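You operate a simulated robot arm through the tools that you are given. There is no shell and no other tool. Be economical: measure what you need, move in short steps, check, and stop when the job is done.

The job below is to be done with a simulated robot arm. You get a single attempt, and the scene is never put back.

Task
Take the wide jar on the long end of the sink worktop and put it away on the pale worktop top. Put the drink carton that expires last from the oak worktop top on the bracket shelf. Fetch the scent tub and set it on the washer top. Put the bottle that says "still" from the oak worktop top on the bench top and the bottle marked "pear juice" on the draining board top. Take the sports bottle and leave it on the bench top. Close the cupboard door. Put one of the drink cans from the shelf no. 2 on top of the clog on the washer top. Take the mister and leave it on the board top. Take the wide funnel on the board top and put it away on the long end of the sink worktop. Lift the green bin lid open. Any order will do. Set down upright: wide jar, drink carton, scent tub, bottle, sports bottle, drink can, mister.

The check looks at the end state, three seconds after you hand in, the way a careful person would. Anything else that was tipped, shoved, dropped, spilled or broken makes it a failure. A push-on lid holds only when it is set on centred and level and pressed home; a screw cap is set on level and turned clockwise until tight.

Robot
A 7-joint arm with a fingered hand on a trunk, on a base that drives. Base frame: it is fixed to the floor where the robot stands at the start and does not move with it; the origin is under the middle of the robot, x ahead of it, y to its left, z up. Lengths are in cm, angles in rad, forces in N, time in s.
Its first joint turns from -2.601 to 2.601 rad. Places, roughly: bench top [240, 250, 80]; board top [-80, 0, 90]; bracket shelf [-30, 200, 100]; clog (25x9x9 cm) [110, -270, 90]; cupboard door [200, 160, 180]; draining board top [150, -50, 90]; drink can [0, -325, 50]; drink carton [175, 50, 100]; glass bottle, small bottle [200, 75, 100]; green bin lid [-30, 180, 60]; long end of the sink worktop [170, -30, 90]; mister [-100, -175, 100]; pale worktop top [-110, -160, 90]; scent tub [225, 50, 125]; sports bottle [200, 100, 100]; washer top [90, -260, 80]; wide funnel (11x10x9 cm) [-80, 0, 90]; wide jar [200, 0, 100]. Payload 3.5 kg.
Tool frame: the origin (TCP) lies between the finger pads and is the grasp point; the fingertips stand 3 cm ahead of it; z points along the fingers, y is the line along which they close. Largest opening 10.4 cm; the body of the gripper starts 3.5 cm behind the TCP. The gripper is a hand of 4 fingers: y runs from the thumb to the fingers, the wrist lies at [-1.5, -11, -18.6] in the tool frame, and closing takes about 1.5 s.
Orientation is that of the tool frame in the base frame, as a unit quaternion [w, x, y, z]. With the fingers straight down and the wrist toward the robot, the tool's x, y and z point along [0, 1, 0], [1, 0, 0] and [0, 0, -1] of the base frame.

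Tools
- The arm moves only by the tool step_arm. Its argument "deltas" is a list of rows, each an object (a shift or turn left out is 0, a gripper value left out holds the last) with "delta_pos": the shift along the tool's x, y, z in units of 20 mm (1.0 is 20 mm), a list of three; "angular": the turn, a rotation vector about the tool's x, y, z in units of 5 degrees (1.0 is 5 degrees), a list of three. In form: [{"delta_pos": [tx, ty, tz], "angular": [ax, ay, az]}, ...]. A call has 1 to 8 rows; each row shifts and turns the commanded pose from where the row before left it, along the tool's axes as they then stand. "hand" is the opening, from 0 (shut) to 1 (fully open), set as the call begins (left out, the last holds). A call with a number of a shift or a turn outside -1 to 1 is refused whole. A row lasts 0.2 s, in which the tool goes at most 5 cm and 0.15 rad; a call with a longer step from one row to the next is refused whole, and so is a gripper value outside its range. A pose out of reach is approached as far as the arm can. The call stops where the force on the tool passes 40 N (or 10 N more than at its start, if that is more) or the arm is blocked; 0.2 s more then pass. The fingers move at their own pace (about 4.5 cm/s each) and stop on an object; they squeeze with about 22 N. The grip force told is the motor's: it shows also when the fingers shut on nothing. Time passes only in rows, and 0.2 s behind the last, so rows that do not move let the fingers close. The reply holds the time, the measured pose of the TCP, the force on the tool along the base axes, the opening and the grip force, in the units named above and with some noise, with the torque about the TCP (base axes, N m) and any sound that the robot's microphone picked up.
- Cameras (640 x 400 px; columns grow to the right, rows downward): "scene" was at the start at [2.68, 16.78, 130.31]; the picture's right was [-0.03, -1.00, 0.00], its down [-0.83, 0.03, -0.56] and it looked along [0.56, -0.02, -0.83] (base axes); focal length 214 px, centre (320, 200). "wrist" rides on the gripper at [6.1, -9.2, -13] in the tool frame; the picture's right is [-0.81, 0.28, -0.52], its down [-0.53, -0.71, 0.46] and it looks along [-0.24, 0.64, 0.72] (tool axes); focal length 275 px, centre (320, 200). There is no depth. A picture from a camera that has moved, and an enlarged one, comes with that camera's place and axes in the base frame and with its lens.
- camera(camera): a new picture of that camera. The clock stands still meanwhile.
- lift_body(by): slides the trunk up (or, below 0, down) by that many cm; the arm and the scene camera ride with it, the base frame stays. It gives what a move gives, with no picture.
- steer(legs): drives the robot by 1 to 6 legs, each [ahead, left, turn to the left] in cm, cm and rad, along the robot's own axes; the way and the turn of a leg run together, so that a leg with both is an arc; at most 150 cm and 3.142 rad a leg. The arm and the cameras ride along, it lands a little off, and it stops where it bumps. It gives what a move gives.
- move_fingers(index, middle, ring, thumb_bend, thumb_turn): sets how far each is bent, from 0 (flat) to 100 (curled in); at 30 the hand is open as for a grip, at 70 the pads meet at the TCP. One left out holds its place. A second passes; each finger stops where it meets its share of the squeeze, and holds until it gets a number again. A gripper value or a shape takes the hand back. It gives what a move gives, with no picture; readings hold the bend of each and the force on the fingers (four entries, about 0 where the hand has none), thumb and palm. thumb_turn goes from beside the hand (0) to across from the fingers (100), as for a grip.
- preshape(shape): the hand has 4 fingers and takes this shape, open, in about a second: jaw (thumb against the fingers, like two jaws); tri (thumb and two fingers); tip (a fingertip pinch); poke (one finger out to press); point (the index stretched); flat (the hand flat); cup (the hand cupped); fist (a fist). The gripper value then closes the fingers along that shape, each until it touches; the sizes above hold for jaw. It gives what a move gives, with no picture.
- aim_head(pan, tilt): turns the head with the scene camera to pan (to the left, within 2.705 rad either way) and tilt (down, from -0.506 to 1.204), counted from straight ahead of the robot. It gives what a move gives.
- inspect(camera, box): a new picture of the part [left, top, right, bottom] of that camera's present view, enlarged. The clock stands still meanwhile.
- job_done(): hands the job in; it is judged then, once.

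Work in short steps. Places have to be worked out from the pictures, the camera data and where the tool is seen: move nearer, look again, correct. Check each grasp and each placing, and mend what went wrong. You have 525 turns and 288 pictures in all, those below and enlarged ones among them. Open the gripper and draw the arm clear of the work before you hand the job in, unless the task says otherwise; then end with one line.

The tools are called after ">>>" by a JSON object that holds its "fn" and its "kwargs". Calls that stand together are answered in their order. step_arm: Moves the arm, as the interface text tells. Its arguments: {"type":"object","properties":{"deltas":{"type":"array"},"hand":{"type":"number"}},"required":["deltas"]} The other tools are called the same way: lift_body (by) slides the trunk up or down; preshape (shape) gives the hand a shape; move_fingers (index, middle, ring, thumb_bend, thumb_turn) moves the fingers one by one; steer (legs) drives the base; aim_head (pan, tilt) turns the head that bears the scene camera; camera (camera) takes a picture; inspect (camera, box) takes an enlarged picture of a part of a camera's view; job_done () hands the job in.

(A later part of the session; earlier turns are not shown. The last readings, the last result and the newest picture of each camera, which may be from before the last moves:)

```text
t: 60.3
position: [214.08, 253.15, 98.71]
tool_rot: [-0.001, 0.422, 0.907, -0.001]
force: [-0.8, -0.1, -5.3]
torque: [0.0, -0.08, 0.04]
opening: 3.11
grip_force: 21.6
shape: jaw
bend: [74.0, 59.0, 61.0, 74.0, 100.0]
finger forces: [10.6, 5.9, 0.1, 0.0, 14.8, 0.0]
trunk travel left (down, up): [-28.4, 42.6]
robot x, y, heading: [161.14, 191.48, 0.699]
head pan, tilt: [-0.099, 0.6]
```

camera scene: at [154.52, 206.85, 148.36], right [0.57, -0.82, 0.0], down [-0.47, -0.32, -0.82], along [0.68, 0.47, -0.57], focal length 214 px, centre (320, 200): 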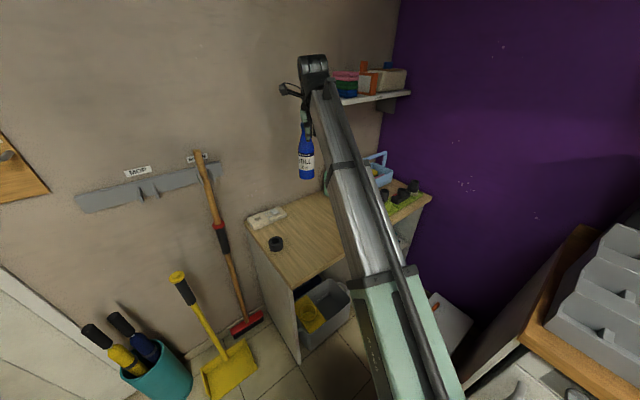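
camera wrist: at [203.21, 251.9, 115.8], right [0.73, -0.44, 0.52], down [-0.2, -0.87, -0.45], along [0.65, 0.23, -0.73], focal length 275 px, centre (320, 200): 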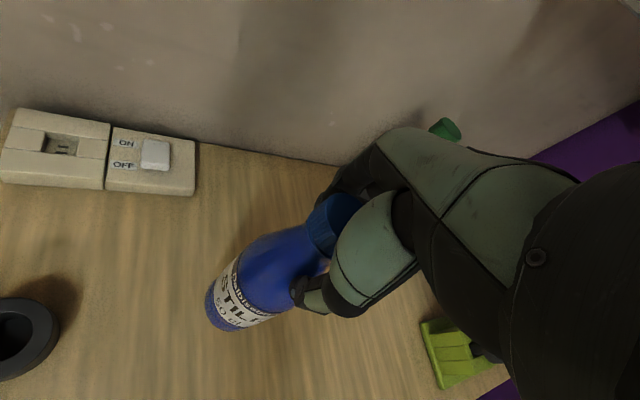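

>>> {"fn": "step_arm", "kwargs": {"deltas": [{"delta_pos": [0, 0, 0.2]}, {"delta_pos": [0, 0, 0.2]}, {"delta_pos": [0, 0, 0.2]}, {"delta_pos": [0, 0, 0.2]}, {"delta_pos": [0, 0, 0.2]}]}}

>>> {"fn": "camera", "kwargs": {"camera": "wrist"}}

```text
t: 61.6
position: [213.88, 252.97, 97.72]
tool_rot: [0.001, 0.421, 0.907, 0.007]
force: [-3.9, -4.2, 26.4]
torque: [-0.1, 0.19, 0.0]
opening: 3.51
grip_force: 22.1
shape: jaw
bend: [74.0, 59.0, 61.0, 74.0, 100.0]
finger forces: [13.3, 7.9, 0.1, 0.1, 24.2, 0.1]
trunk travel left (down, up): [-28.4, 42.6]
robot x, y, heading: [161.49, 191.6, 0.701]
head pan, tilt: [-0.099, 0.6]
stopped in row 5: the force on the tool passed its limit (the readings are from after the stop); the commanded pose is now the measured one
```

```text
249 pictures are left
camera wrist: at [202.95, 251.63, 110.49], right [0.73, -0.45, 0.52], down [-0.2, -0.86, -0.47], along [0.65, 0.24, -0.72], focal length 275 px, centre (320, 200)
```

wrist: 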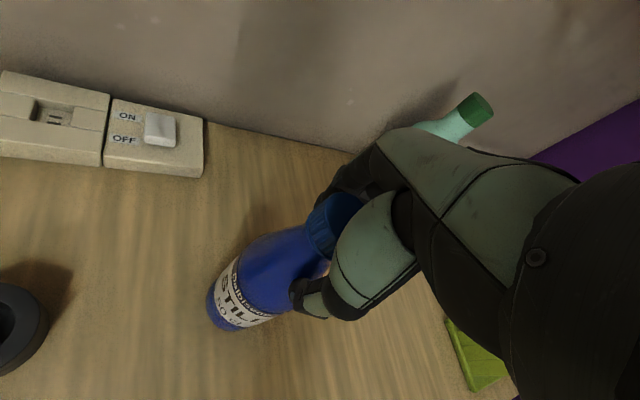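

Contact at TCP z≈97.7. Ease up a touch, open the hand and check.

>>> {"fn": "step_arm", "kwargs": {"deltas": [{"delta_pos": [0, 0, -0.1]}, {}, {}]}}

>>> {"fn": "step_arm", "kwargs": {"deltas": [{}, {}, {}, {}, {}, {}, {}, {}], "hand": 1}}

>>> {"fn": "lift_body", "kwargs": {"by": 20}}

>>> {"fn": "camera", "kwargs": {"camera": "wrist"}}

```text
t: 62.4
position: [213.92, 253.18, 97.6]
tool_rot: [0.002, 0.421, 0.907, 0.004]
force: [-3.4, -3.4, 24.5]
torque: [-0.1, 0.16, -0.02]
opening: 3.45
grip_force: 21.7
shape: jaw
bend: [74.0, 59.0, 61.0, 74.0, 100.0]
finger forces: [13.7, 7.4, 0.1, 0.0, 23.5, 0.1]
trunk travel left (down, up): [-28.4, 42.6]
robot x, y, heading: [161.22, 191.8, 0.7]
head pan, tilt: [-0.099, 0.6]
```

```text
t: 64.2
position: [214.07, 253.09, 97.39]
tool_rot: [0.0, 0.421, 0.907, 0.002]
force: [0.4, -0.4, -0.2]
torque: [0.03, -0.01, 0.0]
opening: 10.34
grip_force: 0.1
shape: jaw
bend: [30.0, 30.0, 30.0, 30.0, 98.0]
finger forces: [0.0, 0.0, 0.0, 0.0, 0.0, 0.1]
trunk travel left (down, up): [-28.4, 42.6]
robot x, y, heading: [161.7, 191.63, 0.702]
head pan, tilt: [-0.099, 0.6]
```

```text
t: 66.3
position: [214.18, 253.24, 117.33]
tool_rot: [0.001, 0.421, 0.907, 0.003]
force: [-0.3, 0.0, -1.2]
torque: [0.01, 0.0, 0.02]
opening: 10.35
grip_force: 0.0
shape: jaw
bend: [30.0, 30.0, 30.0, 30.0, 98.0]
finger forces: [0.1, 0.1, 0.0, 0.1, 0.0, 0.0]
trunk travel left (down, up): [-48.4, 22.6]
robot x, y, heading: [161.66, 191.49, 0.704]
head pan, tilt: [-0.099, 0.6]
```

```text
248 pictures are left
camera wrist: at [203.12, 251.86, 130.32], right [0.73, -0.44, 0.52], down [-0.2, -0.86, -0.46], along [0.65, 0.23, -0.72], focal length 275 px, centre (320, 200)
```

wrist: 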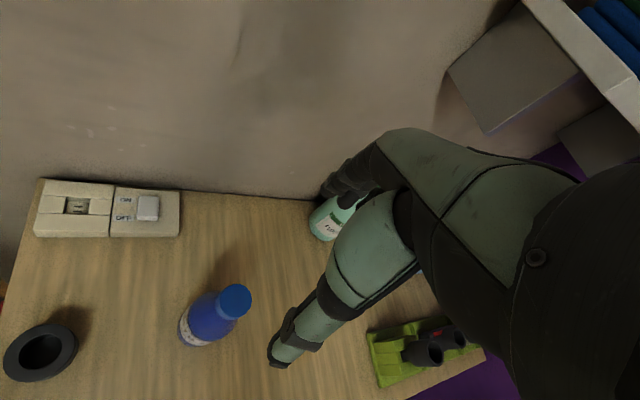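

STILL stands upright on the bench. Back away, raise the trunk, turn to the counter, and look at the cupboard on the way.

>>> {"fn": "steer", "kwargs": {"legs": [[-85, 0, 0], [0, 0, -0.9]]}}

>>> {"fn": "lift_body", "kwargs": {"by": 20}}

>>> {"fn": "aim_head", "kwargs": {"pan": 0.4, "tilt": 0.05}}

>>> {"fn": "camera", "kwargs": {"camera": "scene"}}

```text
t: 73.1
position: [178.46, 134.61, 117.35]
tool_rot: [0.002, 0.778, 0.628, 0.002]
force: [0.1, 0.0, -0.9]
torque: [0.02, 0.0, 0.01]
opening: 10.36
grip_force: 0.1
shape: jaw
bend: [30.0, 30.0, 30.0, 30.0, 98.0]
finger forces: [0.0, 0.0, 0.1, 0.1, 0.0, 0.0]
trunk travel left (down, up): [-48.4, 22.6]
robot x, y, heading: [97.59, 138.53, -0.211]
head pan, tilt: [-0.099, 0.6]
```

```text
t: 75.2
position: [178.45, 134.65, 137.42]
tool_rot: [0.001, 0.778, 0.628, 0.002]
force: [0.0, 0.1, 0.2]
torque: [0.04, -0.04, -0.04]
opening: 10.37
grip_force: 0.1
shape: jaw
bend: [30.0, 30.0, 30.0, 30.0, 98.0]
finger forces: [0.0, 0.1, 0.0, 0.0, 0.0, 0.0]
trunk travel left (down, up): [-68.4, 2.6]
robot x, y, heading: [97.75, 138.47, -0.212]
head pan, tilt: [-0.099, 0.6]
```

```text
t: 76.2
position: [178.46, 134.61, 137.38]
tool_rot: [0.001, 0.778, 0.628, 0.003]
force: [0.9, -0.4, 0.1]
torque: [0.0, -0.04, 0.04]
opening: 10.37
grip_force: 0.1
shape: jaw
bend: [30.0, 30.0, 30.0, 30.0, 98.0]
finger forces: [0.0, 0.0, 0.1, 0.0, 0.0, 0.1]
trunk travel left (down, up): [-68.4, 2.6]
robot x, y, heading: [97.84, 138.68, -0.209]
head pan, tilt: [0.4, 0.051]
```

```text
247 pictures are left
camera scene: at [105.9, 157.91, 170.42], right [0.19, -0.98, 0.0], down [-0.05, -0.01, -1.0], along [0.98, 0.18, -0.05], focal length 214 px, centre (320, 200)
```

scene: 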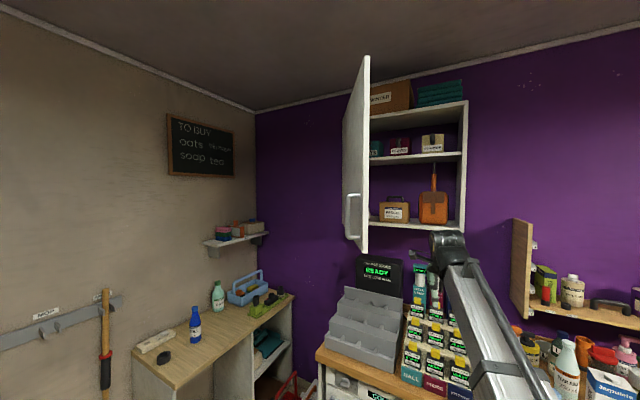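

Door: hinge near (221,166), free edge near (193,155), bottom z≈145, so it's open ~60°. I'll close it now: shut the hand to a fist-like, raise the arm, and approach its outer face from the left.

>>> {"fn": "step_arm", "kwargs": {"deltas": [{"delta_pos": [0, 0, -1]}, {"delta_pos": [0, 0, -1]}, {"delta_pos": [0, 0, -1]}, {"delta_pos": [0, 0, -1]}, {"delta_pos": [0, 0, -1]}, {"delta_pos": [0, 0, -1]}, {"delta_pos": [0, 0, -1]}, {"delta_pos": [0, 0, -1]}], "hand": 0}}

>>> {"fn": "lift_body", "kwargs": {"by": 2.5}}

>>> {"fn": "steer", "kwargs": {"legs": [[0, 40, 0]]}}

>>> {"fn": "aim_head", "kwargs": {"pan": 0.1, "tilt": 0.05}}

>>> {"fn": "camera", "kwargs": {"camera": "scene"}}

>>> {"fn": "camera", "kwargs": {"camera": "wrist"}}

```text
t: 78.0
position: [178.25, 134.69, 153.18]
tool_rot: [0.002, 0.778, 0.628, 0.003]
force: [-0.4, 0.5, 0.6]
torque: [-0.01, 0.01, -0.01]
opening: 0.0
grip_force: 22.1
shape: jaw
bend: [70.0, 70.0, 70.0, 46.0, 100.0]
finger forces: [0.0, 0.0, 0.1, 0.0, 0.0, 0.1]
trunk travel left (down, up): [-68.4, 2.6]
robot x, y, heading: [98.1, 138.85, -0.209]
head pan, tilt: [0.4, 0.051]
```

```text
t: 78.7
position: [178.26, 134.73, 155.74]
tool_rot: [0.002, 0.778, 0.628, 0.001]
force: [0.1, -0.8, 0.3]
torque: [-0.03, 0.0, -0.02]
opening: 0.0
grip_force: 21.7
shape: jaw
bend: [70.0, 70.0, 70.0, 46.0, 100.0]
finger forces: [0.0, 0.1, 0.0, 0.0, 0.0, 0.0]
trunk travel left (down, up): [-70.9, 0.1]
robot x, y, heading: [97.56, 139.02, -0.214]
head pan, tilt: [0.4, 0.051]
```

```text
t: 80.2
position: [180.82, 147.92, 155.71]
tool_rot: [0.002, 0.777, 0.629, -0.001]
force: [-0.2, 0.4, -0.3]
torque: [0.0, -0.05, -0.02]
opening: 0.0
grip_force: 22.0
shape: jaw
bend: [70.0, 70.0, 70.0, 46.0, 100.0]
finger forces: [0.0, 0.0, 0.1, 0.0, 0.0, 0.0]
trunk travel left (down, up): [-70.9, 0.1]
robot x, y, heading: [100.42, 151.79, -0.209]
head pan, tilt: [0.4, 0.051]
stopped in leg 1: the force on the tool passed its limit (the readings are from after the stop); the commanded pose is now the measured one
```

```text
t: 81.0
position: [180.89, 147.66, 155.55]
tool_rot: [0.002, 0.777, 0.629, 0.001]
force: [0.1, -0.5, -0.2]
torque: [-0.01, -0.04, 0.0]
opening: 0.01
grip_force: 22.0
shape: jaw
bend: [70.0, 70.0, 70.0, 46.0, 100.0]
finger forces: [0.0, 0.0, 0.0, 0.1, 0.1, 0.0]
trunk travel left (down, up): [-70.9, 0.1]
robot x, y, heading: [100.23, 151.76, -0.21]
head pan, tilt: [0.099, 0.051]
```

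```text
246 pictures are left
camera scene: at [108.9, 168.38, 172.92], right [-0.11, -0.99, 0.0], down [-0.05, 0.01, -1.0], along [0.99, -0.11, -0.05], focal length 214 px, centre (320, 200)
```

scene: 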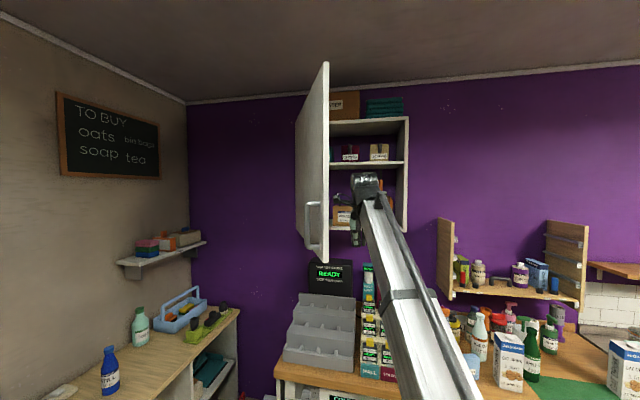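

```text
245 pictures are left
camera wrist: at [173.28, 155.59, 168.58], right [0.1, -0.85, 0.52], down [-0.81, -0.37, -0.46], along [0.58, -0.37, -0.72], focal length 275 px, centre (320, 200)
```

wrist: 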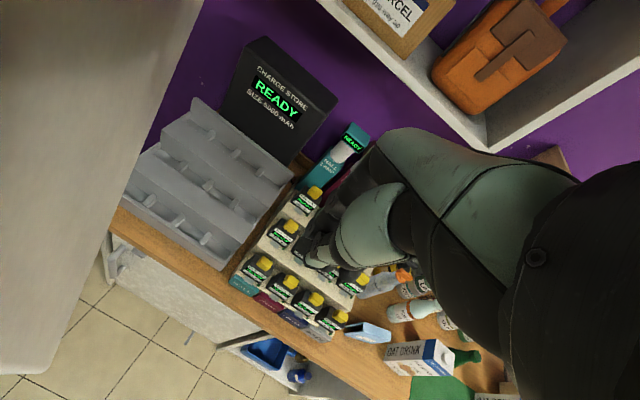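

I was inside the door; its free corner is near (173,160). Back off, go around its edge to the outer side.

>>> {"fn": "steer", "kwargs": {"legs": [[-32, 0, 0], [0, 38, 0], [32, 0, 0]]}}

>>> {"fn": "camera", "kwargs": {"camera": "scene"}}

>>> {"fn": "camera", "kwargs": {"camera": "wrist"}}

```text
t: 86.8
position: [189.47, 184.27, 155.48]
tool_rot: [0.001, 0.778, 0.628, 0.0]
force: [0.5, 0.2, -0.1]
torque: [-0.01, 0.01, -0.01]
opening: 0.02
grip_force: 21.9
shape: jaw
bend: [70.0, 70.0, 70.0, 46.0, 100.0]
finger forces: [0.0, 0.0, 0.1, 0.0, 0.1, 0.0]
trunk travel left (down, up): [-70.9, 0.1]
robot x, y, heading: [108.9, 188.95, -0.212]
head pan, tilt: [0.099, 0.051]
```

```text
244 pictures are left
camera scene: at [117.55, 205.12, 172.92], right [-0.12, -0.99, 0.0], down [-0.05, 0.01, -1.0], along [0.99, -0.12, -0.05], focal length 214 px, centre (320, 200)
```

scene: 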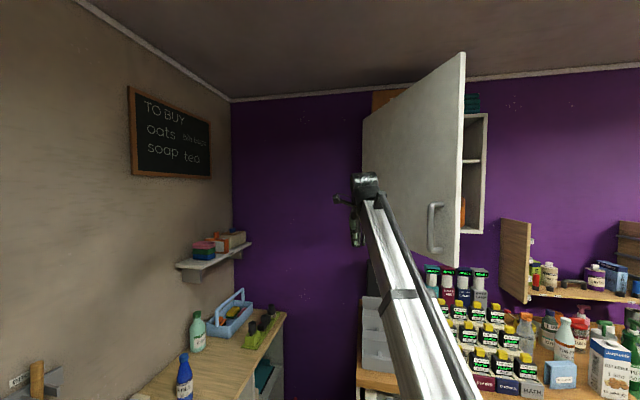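

```text
243 pictures are left
camera wrist: at [181.89, 192.12, 168.51], right [0.1, -0.85, 0.52], down [-0.81, -0.37, -0.46], along [0.58, -0.38, -0.72], focal length 275 px, centre (320, 200)
```

wrist: 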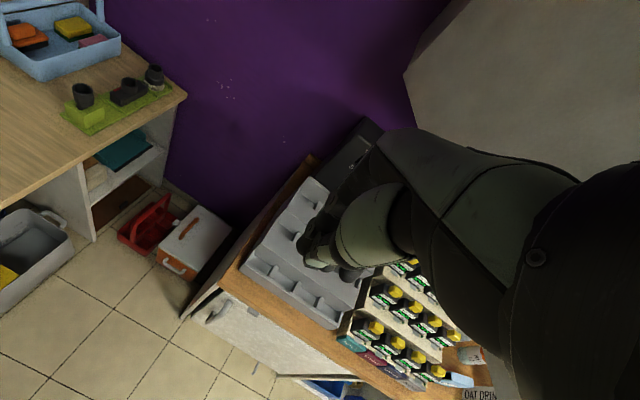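

Now push the door: first to the right, then diagonally ahead-right.

>>> {"fn": "steer", "kwargs": {"legs": [[4, -24, 0], [8, -8, 0], [8, -6, 0]]}}

>>> {"fn": "camera", "kwargs": {"camera": "scene"}}

```text
t: 90.2
position: [201.02, 142.91, 155.42]
tool_rot: [0.001, 0.778, 0.629, 0.0]
force: [0.7, -0.9, 0.2]
torque: [0.04, 0.01, 0.01]
opening: 0.0
grip_force: 21.4
shape: jaw
bend: [70.0, 70.0, 70.0, 46.0, 100.0]
finger forces: [0.0, 0.0, 0.1, 0.0, 0.1, 0.0]
trunk travel left (down, up): [-70.9, 0.1]
robot x, y, heading: [120.73, 147.38, -0.213]
head pan, tilt: [0.099, 0.051]
```

```text
242 pictures are left
camera scene: at [128.93, 163.56, 172.93], right [-0.11, -0.99, 0.0], down [-0.05, 0.01, -1.0], along [0.99, -0.11, -0.05], focal length 214 px, centre (320, 200)
```

scene: 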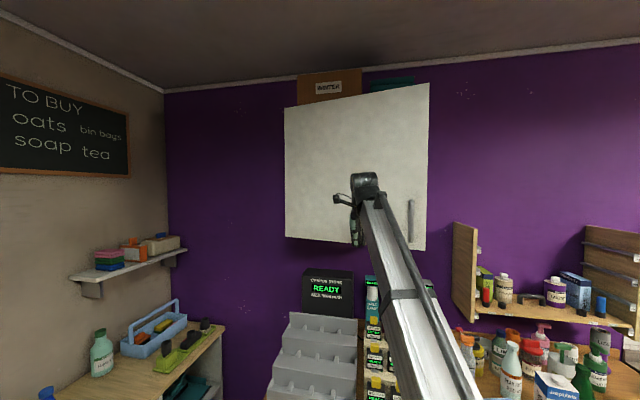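

Nearly shut. Push a bit further right and ahead.

>>> {"fn": "steer", "kwargs": {"legs": [[2, -6, 0], [6, 0, 0]]}}

>>> {"fn": "camera", "kwargs": {"camera": "scene"}}

```text
t: 91.8
position: [207.57, 135.62, 155.51]
tool_rot: [0.001, 0.777, 0.629, 0.0]
force: [0.7, 0.4, 0.4]
torque: [-0.05, 0.01, 0.02]
opening: 0.01
grip_force: 22.0
shape: jaw
bend: [70.0, 70.0, 70.0, 46.0, 100.0]
finger forces: [0.0, 0.0, 0.0, 0.1, 0.0, 0.0]
trunk travel left (down, up): [-70.9, 0.1]
robot x, y, heading: [127.26, 139.54, -0.218]
head pan, tilt: [0.099, 0.051]
```

```text
241 pictures are left
camera scene: at [135.51, 156.27, 172.91], right [-0.11, -0.99, 0.0], down [-0.05, 0.01, -1.0], along [0.99, -0.11, -0.05], focal length 214 px, centre (320, 200)
```

scene: 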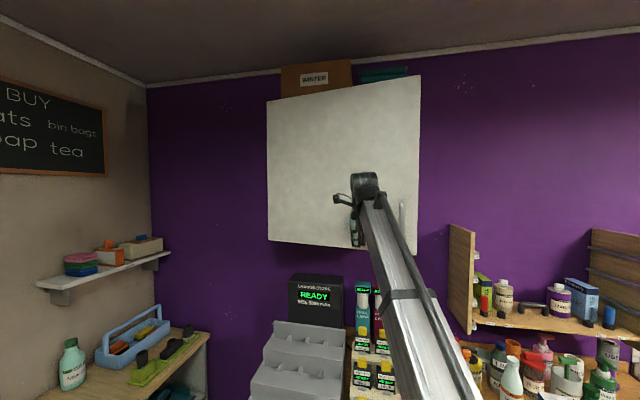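

Keep pushing gently with the arm until it stops.

>>> {"fn": "step_arm", "kwargs": {"deltas": [{"delta_pos": [0, 0.5, 0]}, {"delta_pos": [0, 0.5, 0]}, {"delta_pos": [0, 0.5, 0]}, {"delta_pos": [0, 0.5, 0]}, {"delta_pos": [0, 0.5, 0]}, {"delta_pos": [0, 0.5, 0]}]}}

```text
t: 93.2
position: [213.43, 134.4, 155.46]
tool_rot: [0.003, 0.777, 0.63, 0.001]
force: [0.1, -0.3, 0.1]
torque: [0.0, 0.03, -0.02]
opening: 0.0
grip_force: 22.2
shape: jaw
bend: [70.0, 70.0, 70.0, 46.0, 100.0]
finger forces: [0.0, 0.0, 0.0, 0.0, 0.0, 0.0]
trunk travel left (down, up): [-70.9, 0.1]
robot x, y, heading: [127.13, 140.07, -0.212]
head pan, tilt: [0.099, 0.051]
```

>>> {"fn": "step_arm", "kwargs": {"deltas": [{"delta_pos": [0, 0.5, 0]}, {"delta_pos": [0, 0.5, 0]}, {"delta_pos": [0, 0.5, 0]}, {"delta_pos": [0, 0.5, 0]}, {"delta_pos": [0, 0.5, 0]}, {"delta_pos": [0, 0.5, 0]}]}}

>>> {"fn": "camera", "kwargs": {"camera": "scene"}}

>>> {"fn": "camera", "kwargs": {"camera": "wrist"}}

```text
t: 94.5
position: [215.13, 133.44, 152.7]
tool_rot: [0.002, 0.777, 0.629, 0.0]
force: [-1.4, -0.6, 0.8]
torque: [0.03, 0.04, 0.01]
opening: 0.0
grip_force: 22.1
shape: jaw
bend: [70.0, 70.0, 70.0, 46.0, 100.0]
finger forces: [0.1, 0.1, 0.0, 0.0, 0.0, 0.1]
out of reach, approached as far as the arm can: row 1, 2, 3, 4, 5, 6
trunk travel left (down, up): [-70.9, 0.1]
robot x, y, heading: [126.9, 139.65, -0.21]
head pan, tilt: [0.099, 0.051]
```

```text
240 pictures are left
camera scene: at [135.3, 156.28, 172.92], right [-0.11, -0.99, 0.0], down [-0.05, 0.01, -1.0], along [0.99, -0.11, -0.05], focal length 214 px, centre (320, 200)
```

scene: 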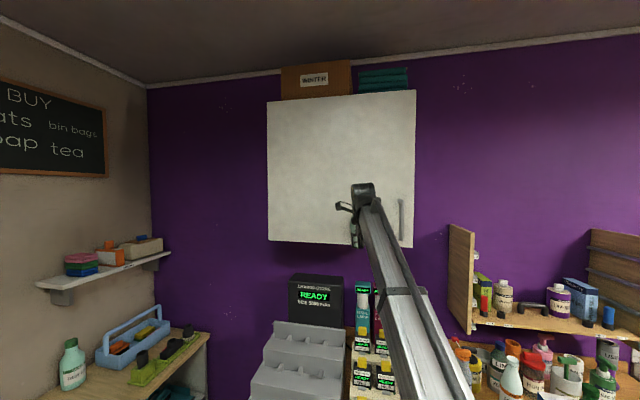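

```text
239 pictures are left
camera wrist: at [207.44, 141.31, 165.69], right [0.1, -0.85, 0.52], down [-0.81, -0.37, -0.46], along [0.58, -0.37, -0.72], focal length 275 px, centre (320, 200)
```

wrist: 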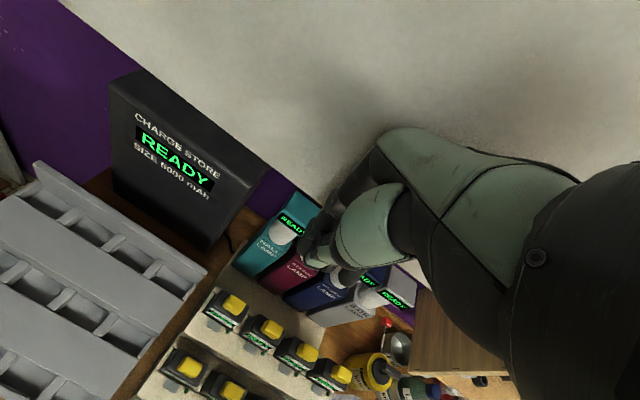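

Arm reach is exhausted; push with the base a few cm.

>>> {"fn": "steer", "kwargs": {"legs": [[4, 0, 0]]}}

>>> {"fn": "camera", "kwargs": {"camera": "scene"}}

```text
t: 95.3
position: [215.23, 133.55, 153.02]
tool_rot: [0.002, 0.776, 0.63, 0.0]
force: [-21.0, 4.1, 9.2]
torque: [-0.37, -1.5, -0.22]
opening: 0.01
grip_force: 21.8
shape: jaw
bend: [70.0, 70.0, 70.0, 46.0, 100.0]
finger forces: [0.0, 20.2, 0.0, 0.0, 0.0, 0.1]
trunk travel left (down, up): [-70.9, 0.1]
robot x, y, heading: [128.42, 139.75, -0.212]
head pan, tilt: [0.099, 0.051]
stopped in leg 1: the force on the tool passed its limit (the readings are from after the stop); the commanded pose is now the measured one
```

```text
238 pictures are left
camera scene: at [136.03, 156.1, 172.95], right [-0.11, -0.99, 0.0], down [-0.05, 0.01, -1.0], along [0.99, -0.11, -0.05], focal length 214 px, centre (320, 200)
```

scene: 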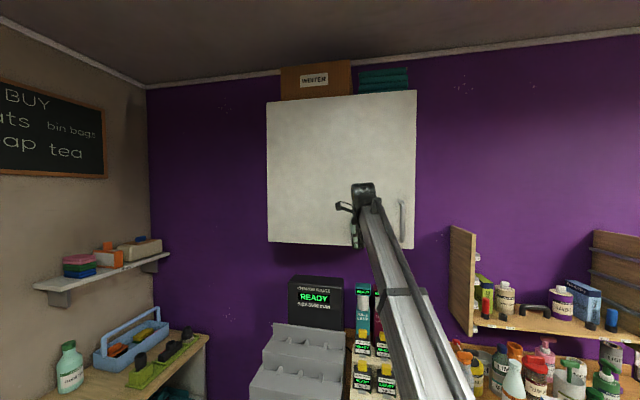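

Door is firmly shut (21 N reaction). Retreat and bring the arm back down.

>>> {"fn": "steer", "kwargs": {"legs": [[-35, 0, 0]]}}

>>> {"fn": "step_arm", "kwargs": {"deltas": [{"delta_pos": [0, -0.4, 0.9]}, {"delta_pos": [0, -0.4, 0.9]}, {"delta_pos": [0, -0.4, 0.9]}, {"delta_pos": [0, -0.4, 0.9]}, {"delta_pos": [0, -0.4, 0.9]}, {"delta_pos": [0, -0.4, 0.9]}, {"delta_pos": [0, -0.4, 0.9]}, {"delta_pos": [0, -0.4, 0.9]}], "hand": 1}}

>>> {"fn": "camera", "kwargs": {"camera": "scene"}}

```text
t: 97.6
position: [181.09, 140.59, 152.54]
tool_rot: [-0.002, 0.777, 0.629, -0.003]
force: [-0.2, 0.3, -0.1]
torque: [0.0, -0.03, 0.01]
opening: 0.0
grip_force: 21.9
shape: jaw
bend: [70.0, 70.0, 70.0, 46.0, 100.0]
finger forces: [0.0, 0.0, 0.1, 0.0, 0.0, 0.0]
trunk travel left (down, up): [-70.9, 0.1]
robot x, y, heading: [93.63, 146.47, -0.213]
head pan, tilt: [0.099, 0.051]
```

```text
t: 99.4
position: [174.77, 142.15, 138.32]
tool_rot: [-0.002, 0.777, 0.629, -0.002]
force: [-0.5, -0.7, 0.8]
torque: [0.03, 0.02, 0.0]
opening: 10.36
grip_force: 0.0
shape: jaw
bend: [30.0, 30.0, 30.0, 30.0, 98.0]
finger forces: [0.0, 0.0, 0.0, 0.0, 0.0, 0.1]
trunk travel left (down, up): [-70.9, 0.1]
robot x, y, heading: [93.47, 146.75, -0.21]
head pan, tilt: [0.099, 0.051]
```

```text
237 pictures are left
camera scene: at [102.02, 163.47, 172.93], right [-0.11, -0.99, 0.0], down [-0.05, 0.01, -1.0], along [0.99, -0.11, -0.05], focal length 214 px, centre (320, 200)
```

scene: 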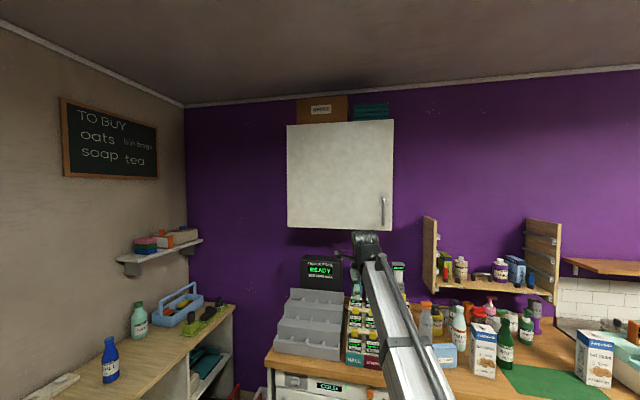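

Door shut. Now hover near the sports bottle.

>>> {"fn": "steer", "kwargs": {"legs": [[0, -41, 0], [24, 0, 0]]}}

>>> {"fn": "camera", "kwargs": {"camera": "wrist"}}

>>> {"fn": "aim_head", "kwargs": {"pan": 0.1, "tilt": 0.5}}

>>> {"fn": "camera", "kwargs": {"camera": "scene"}}

```text
t: 103.4
position: [189.79, 96.61, 138.14]
tool_rot: [-0.003, 0.779, 0.627, -0.002]
force: [0.1, -0.3, 0.0]
torque: [0.01, 0.03, -0.03]
opening: 10.34
grip_force: 0.0
shape: jaw
bend: [30.0, 30.0, 30.0, 30.0, 98.0]
finger forces: [0.1, 0.0, 0.0, 0.0, 0.0, 0.0]
trunk travel left (down, up): [-70.9, 0.1]
robot x, y, heading: [108.57, 101.93, -0.219]
head pan, tilt: [0.099, 0.051]
```

```text
236 pictures are left
camera wrist: at [182.29, 104.42, 151.28], right [0.1, -0.85, 0.52], down [-0.81, -0.37, -0.45], along [0.57, -0.38, -0.73], focal length 275 px, centre (320, 200)
```

wrist: 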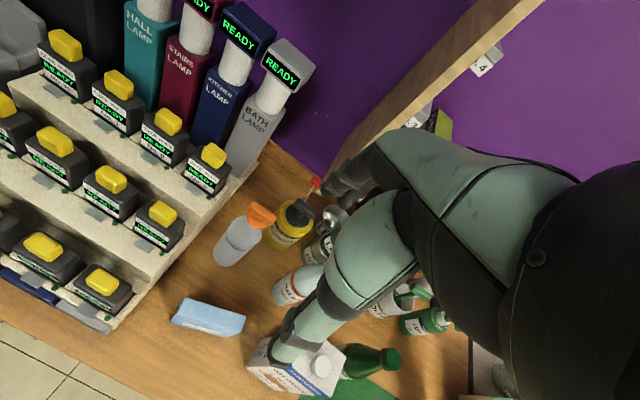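

```text
t: 104.3
position: [189.74, 96.56, 138.2]
tool_rot: [-0.001, 0.779, 0.627, -0.002]
force: [0.3, 0.0, 0.3]
torque: [-0.01, 0.03, -0.02]
opening: 10.36
grip_force: 0.0
shape: jaw
bend: [30.0, 30.0, 30.0, 30.0, 98.0]
finger forces: [0.0, 0.0, 0.0, 0.1, 0.0, 0.0]
trunk travel left (down, up): [-70.9, 0.1]
robot x, y, heading: [108.56, 101.8, -0.22]
head pan, tilt: [0.099, 0.499]
```

```text
235 pictures are left
camera scene: at [116.99, 118.37, 168.78], right [-0.12, -0.99, 0.0], down [-0.47, 0.06, -0.88], along [0.87, -0.1, -0.48], focal length 214 px, centre (320, 200)
```

scene: 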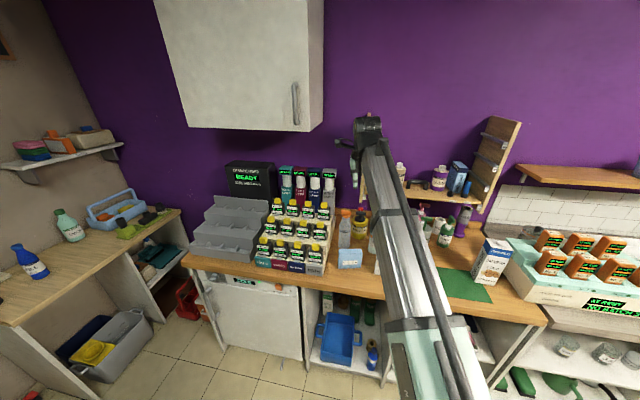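

Sports bottle ≈(206,93), cap top ≈111; a yellow pot stands just behind-right. Move nearer and look again.

>>> {"fn": "steer", "kwargs": {"legs": [[9, 1, 0]]}}

>>> {"fn": "lift_body", "kwargs": {"by": -10}}

>>> {"fn": "camera", "kwargs": {"camera": "wrist"}}

```text
t: 105.4
position: [199.14, 95.58, 138.13]
tool_rot: [-0.002, 0.778, 0.629, -0.003]
force: [0.0, 1.2, 0.3]
torque: [0.01, 0.06, -0.02]
opening: 10.39
grip_force: 0.1
shape: jaw
bend: [30.0, 30.0, 30.0, 30.0, 98.0]
finger forces: [0.0, 0.0, 0.1, 0.0, 0.0, 0.1]
trunk travel left (down, up): [-70.9, 0.1]
robot x, y, heading: [117.92, 101.37, -0.216]
head pan, tilt: [0.099, 0.499]
```

```text
t: 106.7
position: [198.83, 95.71, 128.23]
tool_rot: [-0.001, 0.779, 0.627, -0.002]
force: [0.4, 0.2, 0.8]
torque: [0.0, -0.03, -0.02]
opening: 10.38
grip_force: 0.0
shape: jaw
bend: [30.0, 30.0, 30.0, 30.0, 98.0]
finger forces: [0.1, 0.1, 0.1, 0.0, 0.1, 0.1]
trunk travel left (down, up): [-60.9, 10.1]
robot x, y, heading: [117.63, 100.76, -0.214]
head pan, tilt: [0.099, 0.499]
```

```text
234 pictures are left
camera wrist: at [191.34, 103.58, 141.35], right [0.1, -0.85, 0.52], down [-0.81, -0.37, -0.45], along [0.57, -0.37, -0.73], focal length 275 px, centre (320, 200)
```

wrist: 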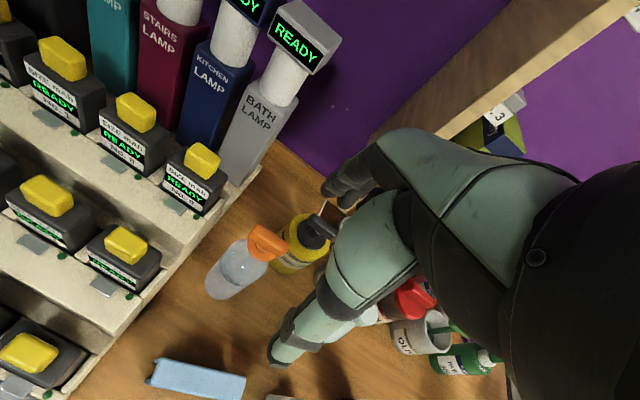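

Bottle ≈(204.8,94.5), cap top ≈113, clear of the pot. Move over it and lower partly.

>>> {"fn": "step_arm", "kwargs": {"deltas": [{"delta_pos": [0, 0.8, 0]}, {"delta_pos": [0, 0.8, 0]}, {"delta_pos": [0.05, 0.8, 0]}, {"delta_pos": [0.05, 0.7, 0]}]}}

>>> {"fn": "lift_body", "kwargs": {"by": -9}}

>>> {"fn": "camera", "kwargs": {"camera": "wrist"}}

```text
t: 107.7
position: [205.04, 94.62, 128.31]
tool_rot: [-0.001, 0.778, 0.628, -0.003]
force: [-0.1, -0.3, 0.0]
torque: [-0.03, 0.0, 0.0]
opening: 10.42
grip_force: 0.0
shape: jaw
bend: [30.0, 30.0, 30.0, 30.0, 98.0]
finger forces: [0.1, 0.1, 0.0, 0.1, 0.0, 0.0]
trunk travel left (down, up): [-60.9, 10.1]
robot x, y, heading: [117.79, 100.94, -0.215]
head pan, tilt: [0.099, 0.499]
```

```text
t: 109.0
position: [205.22, 94.54, 119.26]
tool_rot: [-0.002, 0.778, 0.628, -0.003]
force: [0.5, 0.1, 0.2]
torque: [-0.02, 0.01, 0.01]
opening: 10.41
grip_force: 0.2
shape: jaw
bend: [30.0, 30.0, 30.0, 30.0, 98.0]
finger forces: [0.0, 0.0, 0.0, 0.1, 0.0, 0.0]
trunk travel left (down, up): [-51.9, 19.1]
robot x, y, heading: [117.77, 100.74, -0.217]
head pan, tilt: [0.099, 0.499]
```

```text
233 pictures are left
camera wrist: at [197.53, 102.45, 132.38], right [0.1, -0.85, 0.52], down [-0.81, -0.37, -0.45], along [0.57, -0.37, -0.73], focal length 275 px, centre (320, 200)
```

wrist: 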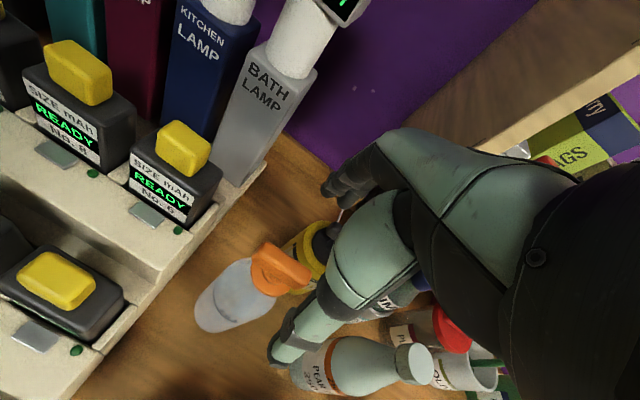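

The white bottle reads PEAR (≈(200.5,78.7)). Sports cap is under the TCP; descend.

>>> {"fn": "step_arm", "kwargs": {"deltas": [{"delta_pos": [0.2, 0.3, 1]}, {"delta_pos": [0, 0, 1]}, {"delta_pos": [0, 0, 1]}, {"delta_pos": [0, 0, 1]}, {"delta_pos": [0, 0, 0.6]}]}}

>>> {"fn": "camera", "kwargs": {"camera": "wrist"}}

```text
t: 110.2
position: [205.58, 94.82, 110.1]
tool_rot: [-0.001, 0.778, 0.628, -0.003]
force: [-0.7, -0.2, 0.9]
torque: [-0.01, 0.02, -0.01]
opening: 10.4
grip_force: 0.1
shape: jaw
bend: [30.0, 30.0, 30.0, 30.0, 98.0]
finger forces: [0.1, 0.1, 0.0, 0.0, 0.0, 0.1]
trunk travel left (down, up): [-51.9, 19.1]
robot x, y, heading: [117.69, 101.01, -0.217]
head pan, tilt: [0.099, 0.499]
```

```text
232 pictures are left
camera wrist: at [198.02, 102.75, 123.14], right [0.1, -0.85, 0.52], down [-0.81, -0.37, -0.45], along [0.57, -0.37, -0.73], focal length 275 px, centre (320, 200)
```

wrist: 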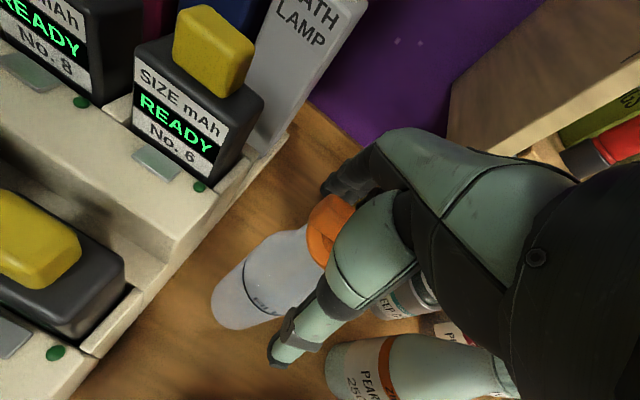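

Cap at the grasp point; 1 cm lower and close.

>>> {"fn": "step_arm", "kwargs": {"deltas": [{"delta_pos": [0, 0, 0.4]}]}}

>>> {"fn": "step_arm", "kwargs": {"deltas": [{}, {}, {}, {}, {}, {}, {}, {}], "hand": 0}}

>>> {"fn": "lift_body", "kwargs": {"by": 18}}

>>> {"fn": "camera", "kwargs": {"camera": "wrist"}}

```text
t: 110.5
position: [205.73, 94.84, 109.26]
tool_rot: [-0.002, 0.778, 0.628, -0.003]
force: [-0.7, 0.0, 0.2]
torque: [0.0, -0.03, -0.02]
opening: 10.39
grip_force: 0.0
shape: jaw
bend: [30.0, 30.0, 30.0, 30.0, 98.0]
finger forces: [0.0, 0.0, 0.1, 0.0, 0.0, 0.0]
trunk travel left (down, up): [-51.9, 19.1]
robot x, y, heading: [117.54, 100.51, -0.218]
head pan, tilt: [0.099, 0.499]
```

```text
t: 112.3
position: [205.7, 94.92, 109.35]
tool_rot: [-0.002, 0.778, 0.628, -0.002]
force: [1.2, 0.0, 2.8]
torque: [-0.03, -0.15, 0.0]
opening: 3.57
grip_force: 22.1
shape: jaw
bend: [74.0, 51.0, 55.0, 74.0, 100.0]
finger forces: [11.0, 6.9, 0.0, 0.0, 18.2, 0.1]
trunk travel left (down, up): [-51.9, 19.1]
robot x, y, heading: [117.87, 100.71, -0.217]
head pan, tilt: [0.099, 0.499]
```

```text
t: 114.3
position: [205.7, 94.83, 127.36]
tool_rot: [-0.001, 0.778, 0.628, -0.002]
force: [0.2, 0.9, -1.2]
torque: [-0.05, 0.03, 0.03]
opening: 3.48
grip_force: 22.2
shape: jaw
bend: [74.0, 51.0, 55.0, 75.0, 100.0]
finger forces: [11.8, 6.8, 0.0, 0.0, 17.6, 0.0]
trunk travel left (down, up): [-69.9, 1.1]
robot x, y, heading: [117.74, 100.82, -0.216]
head pan, tilt: [0.099, 0.499]
```

```text
231 pictures are left
camera wrist: at [198.12, 102.78, 140.34], right [0.1, -0.85, 0.52], down [-0.81, -0.37, -0.45], along [0.57, -0.37, -0.73], focal length 275 px, centre (320, 200)
```

wrist: 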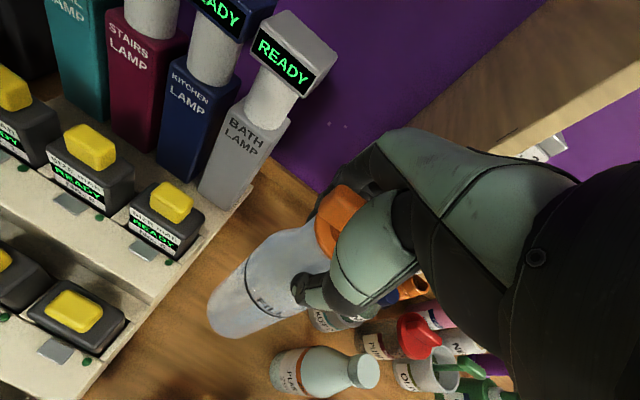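

Sports bottle held. Back out and drive around toward the bench with heading ~0.3.

>>> {"fn": "steer", "kwargs": {"legs": [[-42, 0, 0], [0, 85, 0], [0, 0, 0.516]]}}

>>> {"fn": "camera", "kwargs": {"camera": "scene"}}

```text
t: 122.5
position: [176.86, 230.62, 127.23]
tool_rot: [-0.001, 0.596, 0.803, -0.002]
force: [-0.9, -0.4, -2.0]
torque: [-0.02, -0.04, -0.01]
opening: 3.44
grip_force: 22.2
shape: jaw
bend: [74.0, 51.0, 55.0, 75.0, 100.0]
finger forces: [12.2, 6.8, 0.1, 0.0, 17.4, 0.0]
trunk travel left (down, up): [-69.9, 1.1]
robot x, y, heading: [96.83, 193.31, 0.288]
head pan, tilt: [0.099, 0.499]
```

```text
230 pictures are left
camera scene: at [96.31, 211.92, 167.77], right [0.38, -0.93, 0.0], down [-0.44, -0.18, -0.88], along [0.81, 0.33, -0.48], focal length 214 px, centre (320, 200)
```

scene: 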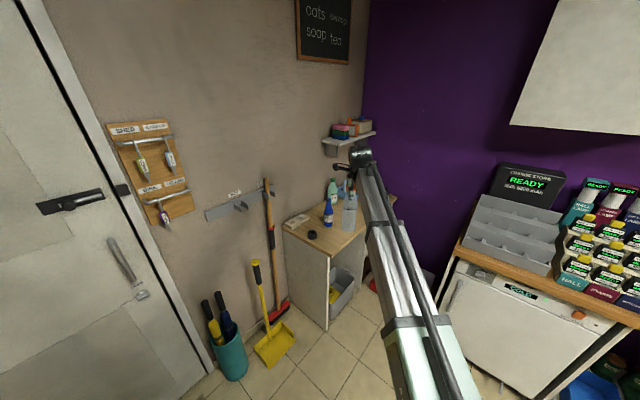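

Drive in 46 and look.

>>> {"fn": "steer", "kwargs": {"legs": [[48, -2, 0]]}}

>>> {"fn": "camera", "kwargs": {"camera": "wrist"}}

```text
t: 125.3
position: [223.75, 240.44, 127.25]
tool_rot: [-0.001, 0.604, 0.797, -0.004]
force: [-0.4, -0.3, -1.6]
torque: [0.01, 0.01, 0.01]
opening: 3.42
grip_force: 21.5
shape: jaw
bend: [74.0, 51.0, 55.0, 75.0, 100.0]
finger forces: [12.3, 6.7, 0.0, 0.0, 17.4, 0.0]
trunk travel left (down, up): [-69.9, 1.1]
robot x, y, heading: [143.28, 204.7, 0.273]
head pan, tilt: [0.099, 0.499]
```

```text
229 pictures are left
camera wrist: at [213.42, 243.83, 140.3], right [0.49, -0.7, 0.52], down [-0.55, -0.71, -0.45], along [0.68, -0.06, -0.73], focal length 275 px, centre (320, 200)
```

wrist: 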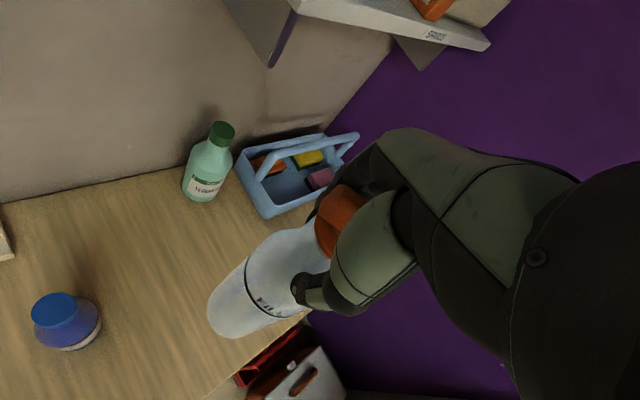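

Clear spot at (224,240), 12 cm inside the edge. Lower.

>>> {"fn": "lift_body", "kwargs": {"by": -25}}

>>> {"fn": "step_arm", "kwargs": {"deltas": [{"delta_pos": [0, 0, 0.3]}, {"delta_pos": [0, 0, 0.3]}, {"delta_pos": [0, 0, 0.2]}, {"delta_pos": [0, 0, 0.2]}, {"delta_pos": [0, 0, 0.2]}, {"delta_pos": [0, 0, 0.15]}, {"delta_pos": [0, 0, 0.15]}]}}

```text
t: 127.9
position: [223.72, 240.41, 102.26]
tool_rot: [-0.001, 0.604, 0.797, -0.002]
force: [-0.4, 0.5, -1.1]
torque: [-0.02, -0.01, 0.0]
opening: 3.42
grip_force: 21.8
shape: jaw
bend: [74.0, 51.0, 55.0, 75.0, 100.0]
finger forces: [12.2, 6.8, 0.1, 0.0, 17.6, 0.1]
trunk travel left (down, up): [-44.9, 26.1]
robot x, y, heading: [143.42, 204.79, 0.273]
head pan, tilt: [0.099, 0.499]
```

```text
t: 129.5
position: [223.61, 240.33, 99.44]
tool_rot: [0.0, 0.604, 0.797, -0.001]
force: [-1.4, 0.3, 13.9]
torque: [0.04, -0.11, -0.03]
opening: 3.45
grip_force: 22.3
shape: jaw
bend: [74.0, 51.0, 55.0, 75.0, 100.0]
finger forces: [15.7, 9.0, 0.1, 0.0, 22.5, 0.0]
trunk travel left (down, up): [-44.9, 26.1]
robot x, y, heading: [143.02, 204.62, 0.271]
head pan, tilt: [0.099, 0.499]
```

Contact (14 N). Release and rise.

>>> {"fn": "step_arm", "kwargs": {"deltas": [{}, {}, {}, {}, {}, {}, {}, {}], "hand": 1}}

>>> {"fn": "lift_body", "kwargs": {"by": 25}}

>>> {"fn": "camera", "kwargs": {"camera": "wrist"}}

```text
t: 131.3
position: [223.65, 240.39, 99.24]
tool_rot: [-0.001, 0.603, 0.798, -0.003]
force: [0.9, -0.6, 0.9]
torque: [0.01, -0.01, -0.02]
opening: 10.36
grip_force: 0.0
shape: jaw
bend: [30.0, 30.0, 30.0, 30.0, 98.0]
finger forces: [0.1, 0.0, 0.0, 0.1, 0.0, 0.0]
trunk travel left (down, up): [-44.9, 26.1]
robot x, y, heading: [143.22, 204.52, 0.27]
head pan, tilt: [0.099, 0.499]
```

```text
t: 133.9
position: [223.67, 240.3, 124.36]
tool_rot: [-0.001, 0.604, 0.797, -0.003]
force: [-0.4, -1.0, -0.8]
torque: [0.0, 0.04, -0.03]
opening: 10.36
grip_force: 0.0
shape: jaw
bend: [30.0, 30.0, 30.0, 30.0, 98.0]
finger forces: [0.0, 0.0, 0.0, 0.0, 0.0, 0.1]
trunk travel left (down, up): [-69.9, 1.1]
robot x, y, heading: [143.0, 204.62, 0.268]
head pan, tilt: [0.099, 0.499]
```

```text
228 pictures are left
camera wrist: at [213.28, 243.77, 137.37], right [0.49, -0.7, 0.52], down [-0.54, -0.71, -0.45], along [0.68, -0.06, -0.73], focal length 275 px, centre (320, 200)
```

wrist: 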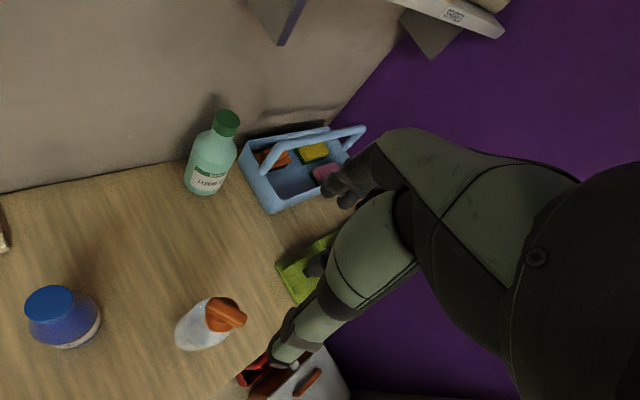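

Both bottles stand on the bench. Next the 27 MAY carton: back off, retract the arm, turn and drive to it.

>>> {"fn": "steer", "kwargs": {"legs": [[-50, 0, 0], [0, 0, -0.48]]}}

>>> {"fn": "step_arm", "kwargs": {"deltas": [{"delta_pos": [0, -1, 0]}, {"delta_pos": [0, -1, 0]}, {"delta_pos": [0, -1, 0]}, {"delta_pos": [0, -1, 0]}, {"delta_pos": [0, -1, 0]}, {"delta_pos": [0, -1, 0]}, {"delta_pos": [0, -1, 0]}, {"delta_pos": [0, -1, 0]}]}}

>>> {"fn": "steer", "kwargs": {"legs": [[29, -144, 0]]}}

>>> {"fn": "camera", "kwargs": {"camera": "wrist"}}

>>> {"fn": "camera", "kwargs": {"camera": "scene"}}

```text
t: 138.2
position: [182.25, 184.44, 124.37]
tool_rot: [-0.001, 0.782, 0.623, -0.002]
force: [0.2, 0.3, 0.3]
torque: [0.01, 0.03, -0.01]
opening: 10.37
grip_force: 0.1
shape: jaw
bend: [30.0, 30.0, 30.0, 30.0, 98.0]
finger forces: [0.1, 0.0, 0.0, 0.0, 0.0, 0.1]
trunk travel left (down, up): [-69.9, 1.1]
robot x, y, heading: [94.55, 191.45, -0.227]
head pan, tilt: [0.099, 0.499]
```

```text
t: 140.1
position: [166.51, 188.02, 124.44]
tool_rot: [-0.001, 0.782, 0.623, -0.002]
force: [0.0, 0.3, 0.2]
torque: [-0.03, 0.01, -0.03]
opening: 10.37
grip_force: 0.1
shape: jaw
bend: [30.0, 30.0, 30.0, 30.0, 98.0]
finger forces: [0.1, 0.0, 0.1, 0.0, 0.0, 0.0]
trunk travel left (down, up): [-69.9, 1.1]
robot x, y, heading: [94.6, 191.41, -0.227]
head pan, tilt: [0.099, 0.499]
```

```text
t: 147.4
position: [162.76, 41.08, 124.36]
tool_rot: [-0.001, 0.78, 0.625, -0.003]
force: [-0.2, 0.1, 0.4]
torque: [-0.03, -0.02, -0.02]
opening: 10.37
grip_force: 0.1
shape: jaw
bend: [30.0, 30.0, 30.0, 30.0, 98.0]
finger forces: [0.0, 0.0, 0.1, 0.0, 0.0, 0.0]
trunk travel left (down, up): [-69.9, 1.1]
robot x, y, heading: [90.46, 44.16, -0.223]
head pan, tilt: [0.099, 0.499]
```

```text
227 pictures are left
camera wrist: at [155.12, 48.99, 137.47], right [0.1, -0.85, 0.52], down [-0.81, -0.36, -0.45], along [0.57, -0.38, -0.73], focal length 275 px, centre (320, 200)
```

wrist: 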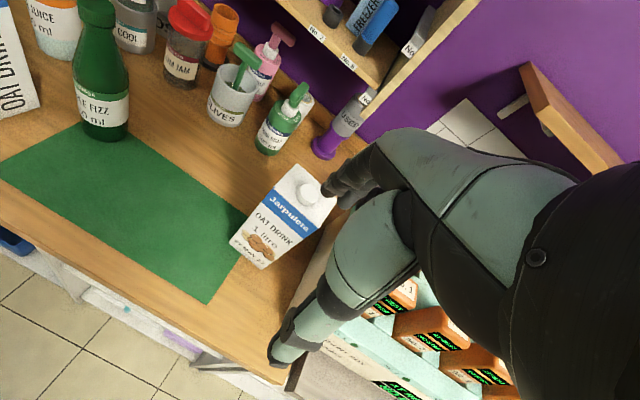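

```text
226 pictures are left
camera scene: at [98.94, 60.59, 167.77], right [-0.12, -0.99, 0.0], down [-0.47, 0.06, -0.88], along [0.87, -0.11, -0.48], focal length 214 px, centre (320, 200)
```

scene: 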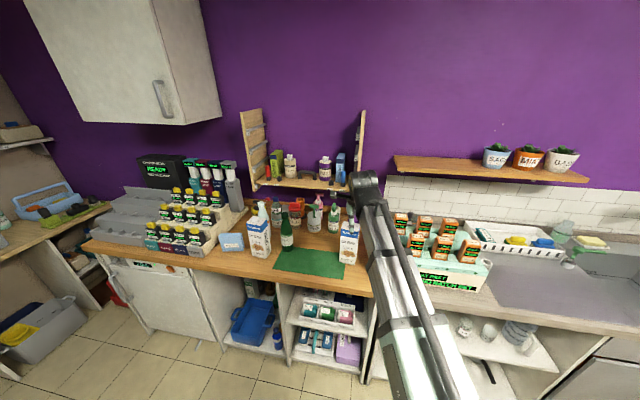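

>>> {"fn": "inspect", "kwargs": {"camera": "wrist", "box": [190, 130, 390, 290]}}

```text
2.50 times, centred on (290, 210) of wrist
camera zoom: at [155.12, 48.99, 137.47], right [0.1, -0.85, 0.52], down [-0.81, -0.36, -0.45], along [0.57, -0.38, -0.73], focal length 688 px, centre (395, 175)
```

zoom: 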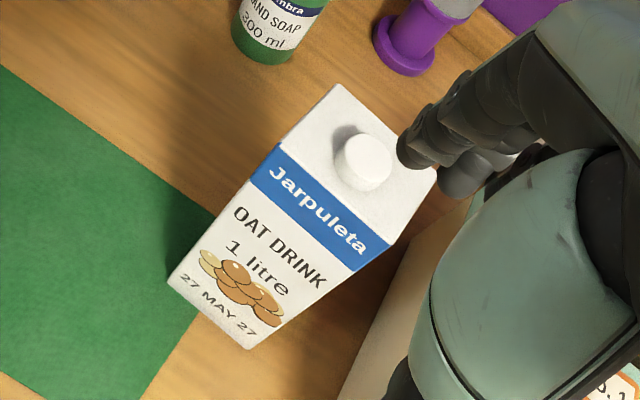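

Carton: centre ≈(176.9,36.5), top z≈110, yaw about -0.455. Drive over it, rotate the hand, and check.

>>> {"fn": "steer", "kwargs": {"legs": [[14.8, -1.4, 0]]}}

>>> {"fn": "step_arm", "kwargs": {"deltas": [{"angular": [0, 0, 0.9]}, {"angular": [0, 0, 0.9]}, {"angular": [0, 0, 0.9]}, {}]}}

>>> {"fn": "camera", "kwargs": {"camera": "wrist"}}

```text
t: 148.7
position: [177.17, 36.15, 124.4]
tool_rot: [-0.003, 0.781, 0.625, -0.003]
force: [0.2, 0.0, -0.6]
torque: [0.04, -0.01, 0.02]
opening: 10.36
grip_force: 0.1
shape: jaw
bend: [30.0, 30.0, 30.0, 30.0, 98.0]
finger forces: [0.0, 0.0, 0.0, 0.0, 0.1, 0.0]
trunk travel left (down, up): [-69.9, 1.1]
robot x, y, heading: [105.03, 39.51, -0.226]
head pan, tilt: [0.099, 0.499]
```

```text
t: 149.7
position: [177.13, 36.21, 124.35]
tool_rot: [-0.002, 0.849, 0.528, -0.003]
force: [-0.5, 0.6, 0.4]
torque: [0.02, -0.02, 0.01]
opening: 10.36
grip_force: 0.2
shape: jaw
bend: [30.0, 30.0, 30.0, 30.0, 98.0]
finger forces: [0.1, 0.0, 0.0, 0.0, 0.0, 0.1]
trunk travel left (down, up): [-69.9, 1.1]
robot x, y, heading: [105.23, 39.42, -0.222]
head pan, tilt: [0.099, 0.499]
```

```text
224 pictures are left
camera wrist: at [171.67, 45.71, 137.46], right [-0.11, -0.85, 0.52], down [-0.88, -0.16, -0.45], along [0.47, -0.5, -0.73], focal length 275 px, centre (320, 200)
```

wrist: 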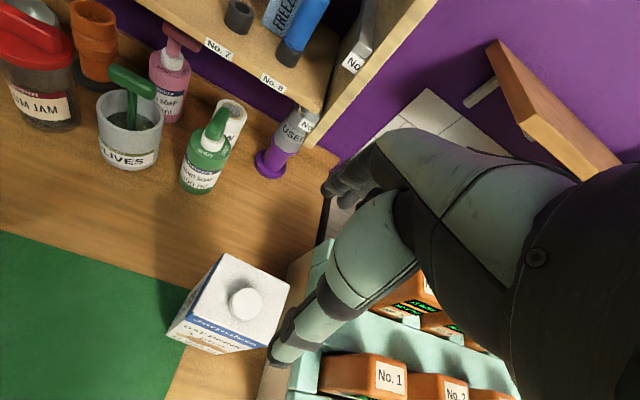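

Fine adjustment then lower onto the carton.

>>> {"fn": "step_arm", "kwargs": {"deltas": [{"delta_pos": [0.3, -0.65, 0]}, {"delta_pos": [0, 0, 1]}, {"delta_pos": [0, 0, 1]}, {"delta_pos": [0, 0, 1]}, {"delta_pos": [0, 0, 1]}]}}

>>> {"fn": "camera", "kwargs": {"camera": "wrist"}}

```text
t: 150.9
position: [175.98, 37.09, 116.34]
tool_rot: [-0.001, 0.849, 0.528, -0.003]
force: [0.9, -0.6, -0.6]
torque: [0.03, -0.01, 0.01]
opening: 10.36
grip_force: 0.2
shape: jaw
bend: [30.0, 30.0, 30.0, 30.0, 98.0]
finger forces: [0.0, 0.0, 0.1, 0.0, 0.0, 0.0]
trunk travel left (down, up): [-69.9, 1.1]
robot x, y, heading: [105.32, 39.65, -0.231]
head pan, tilt: [0.099, 0.499]
```

```text
223 pictures are left
camera wrist: at [170.61, 46.7, 129.39], right [-0.11, -0.85, 0.52], down [-0.88, -0.16, -0.45], along [0.47, -0.5, -0.73], focal length 275 px, centre (320, 200)
```

wrist: 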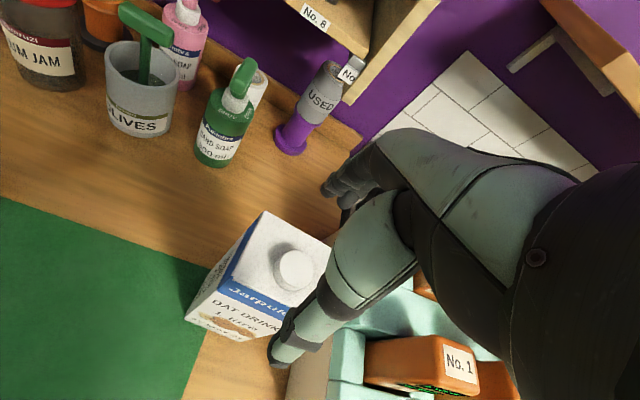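

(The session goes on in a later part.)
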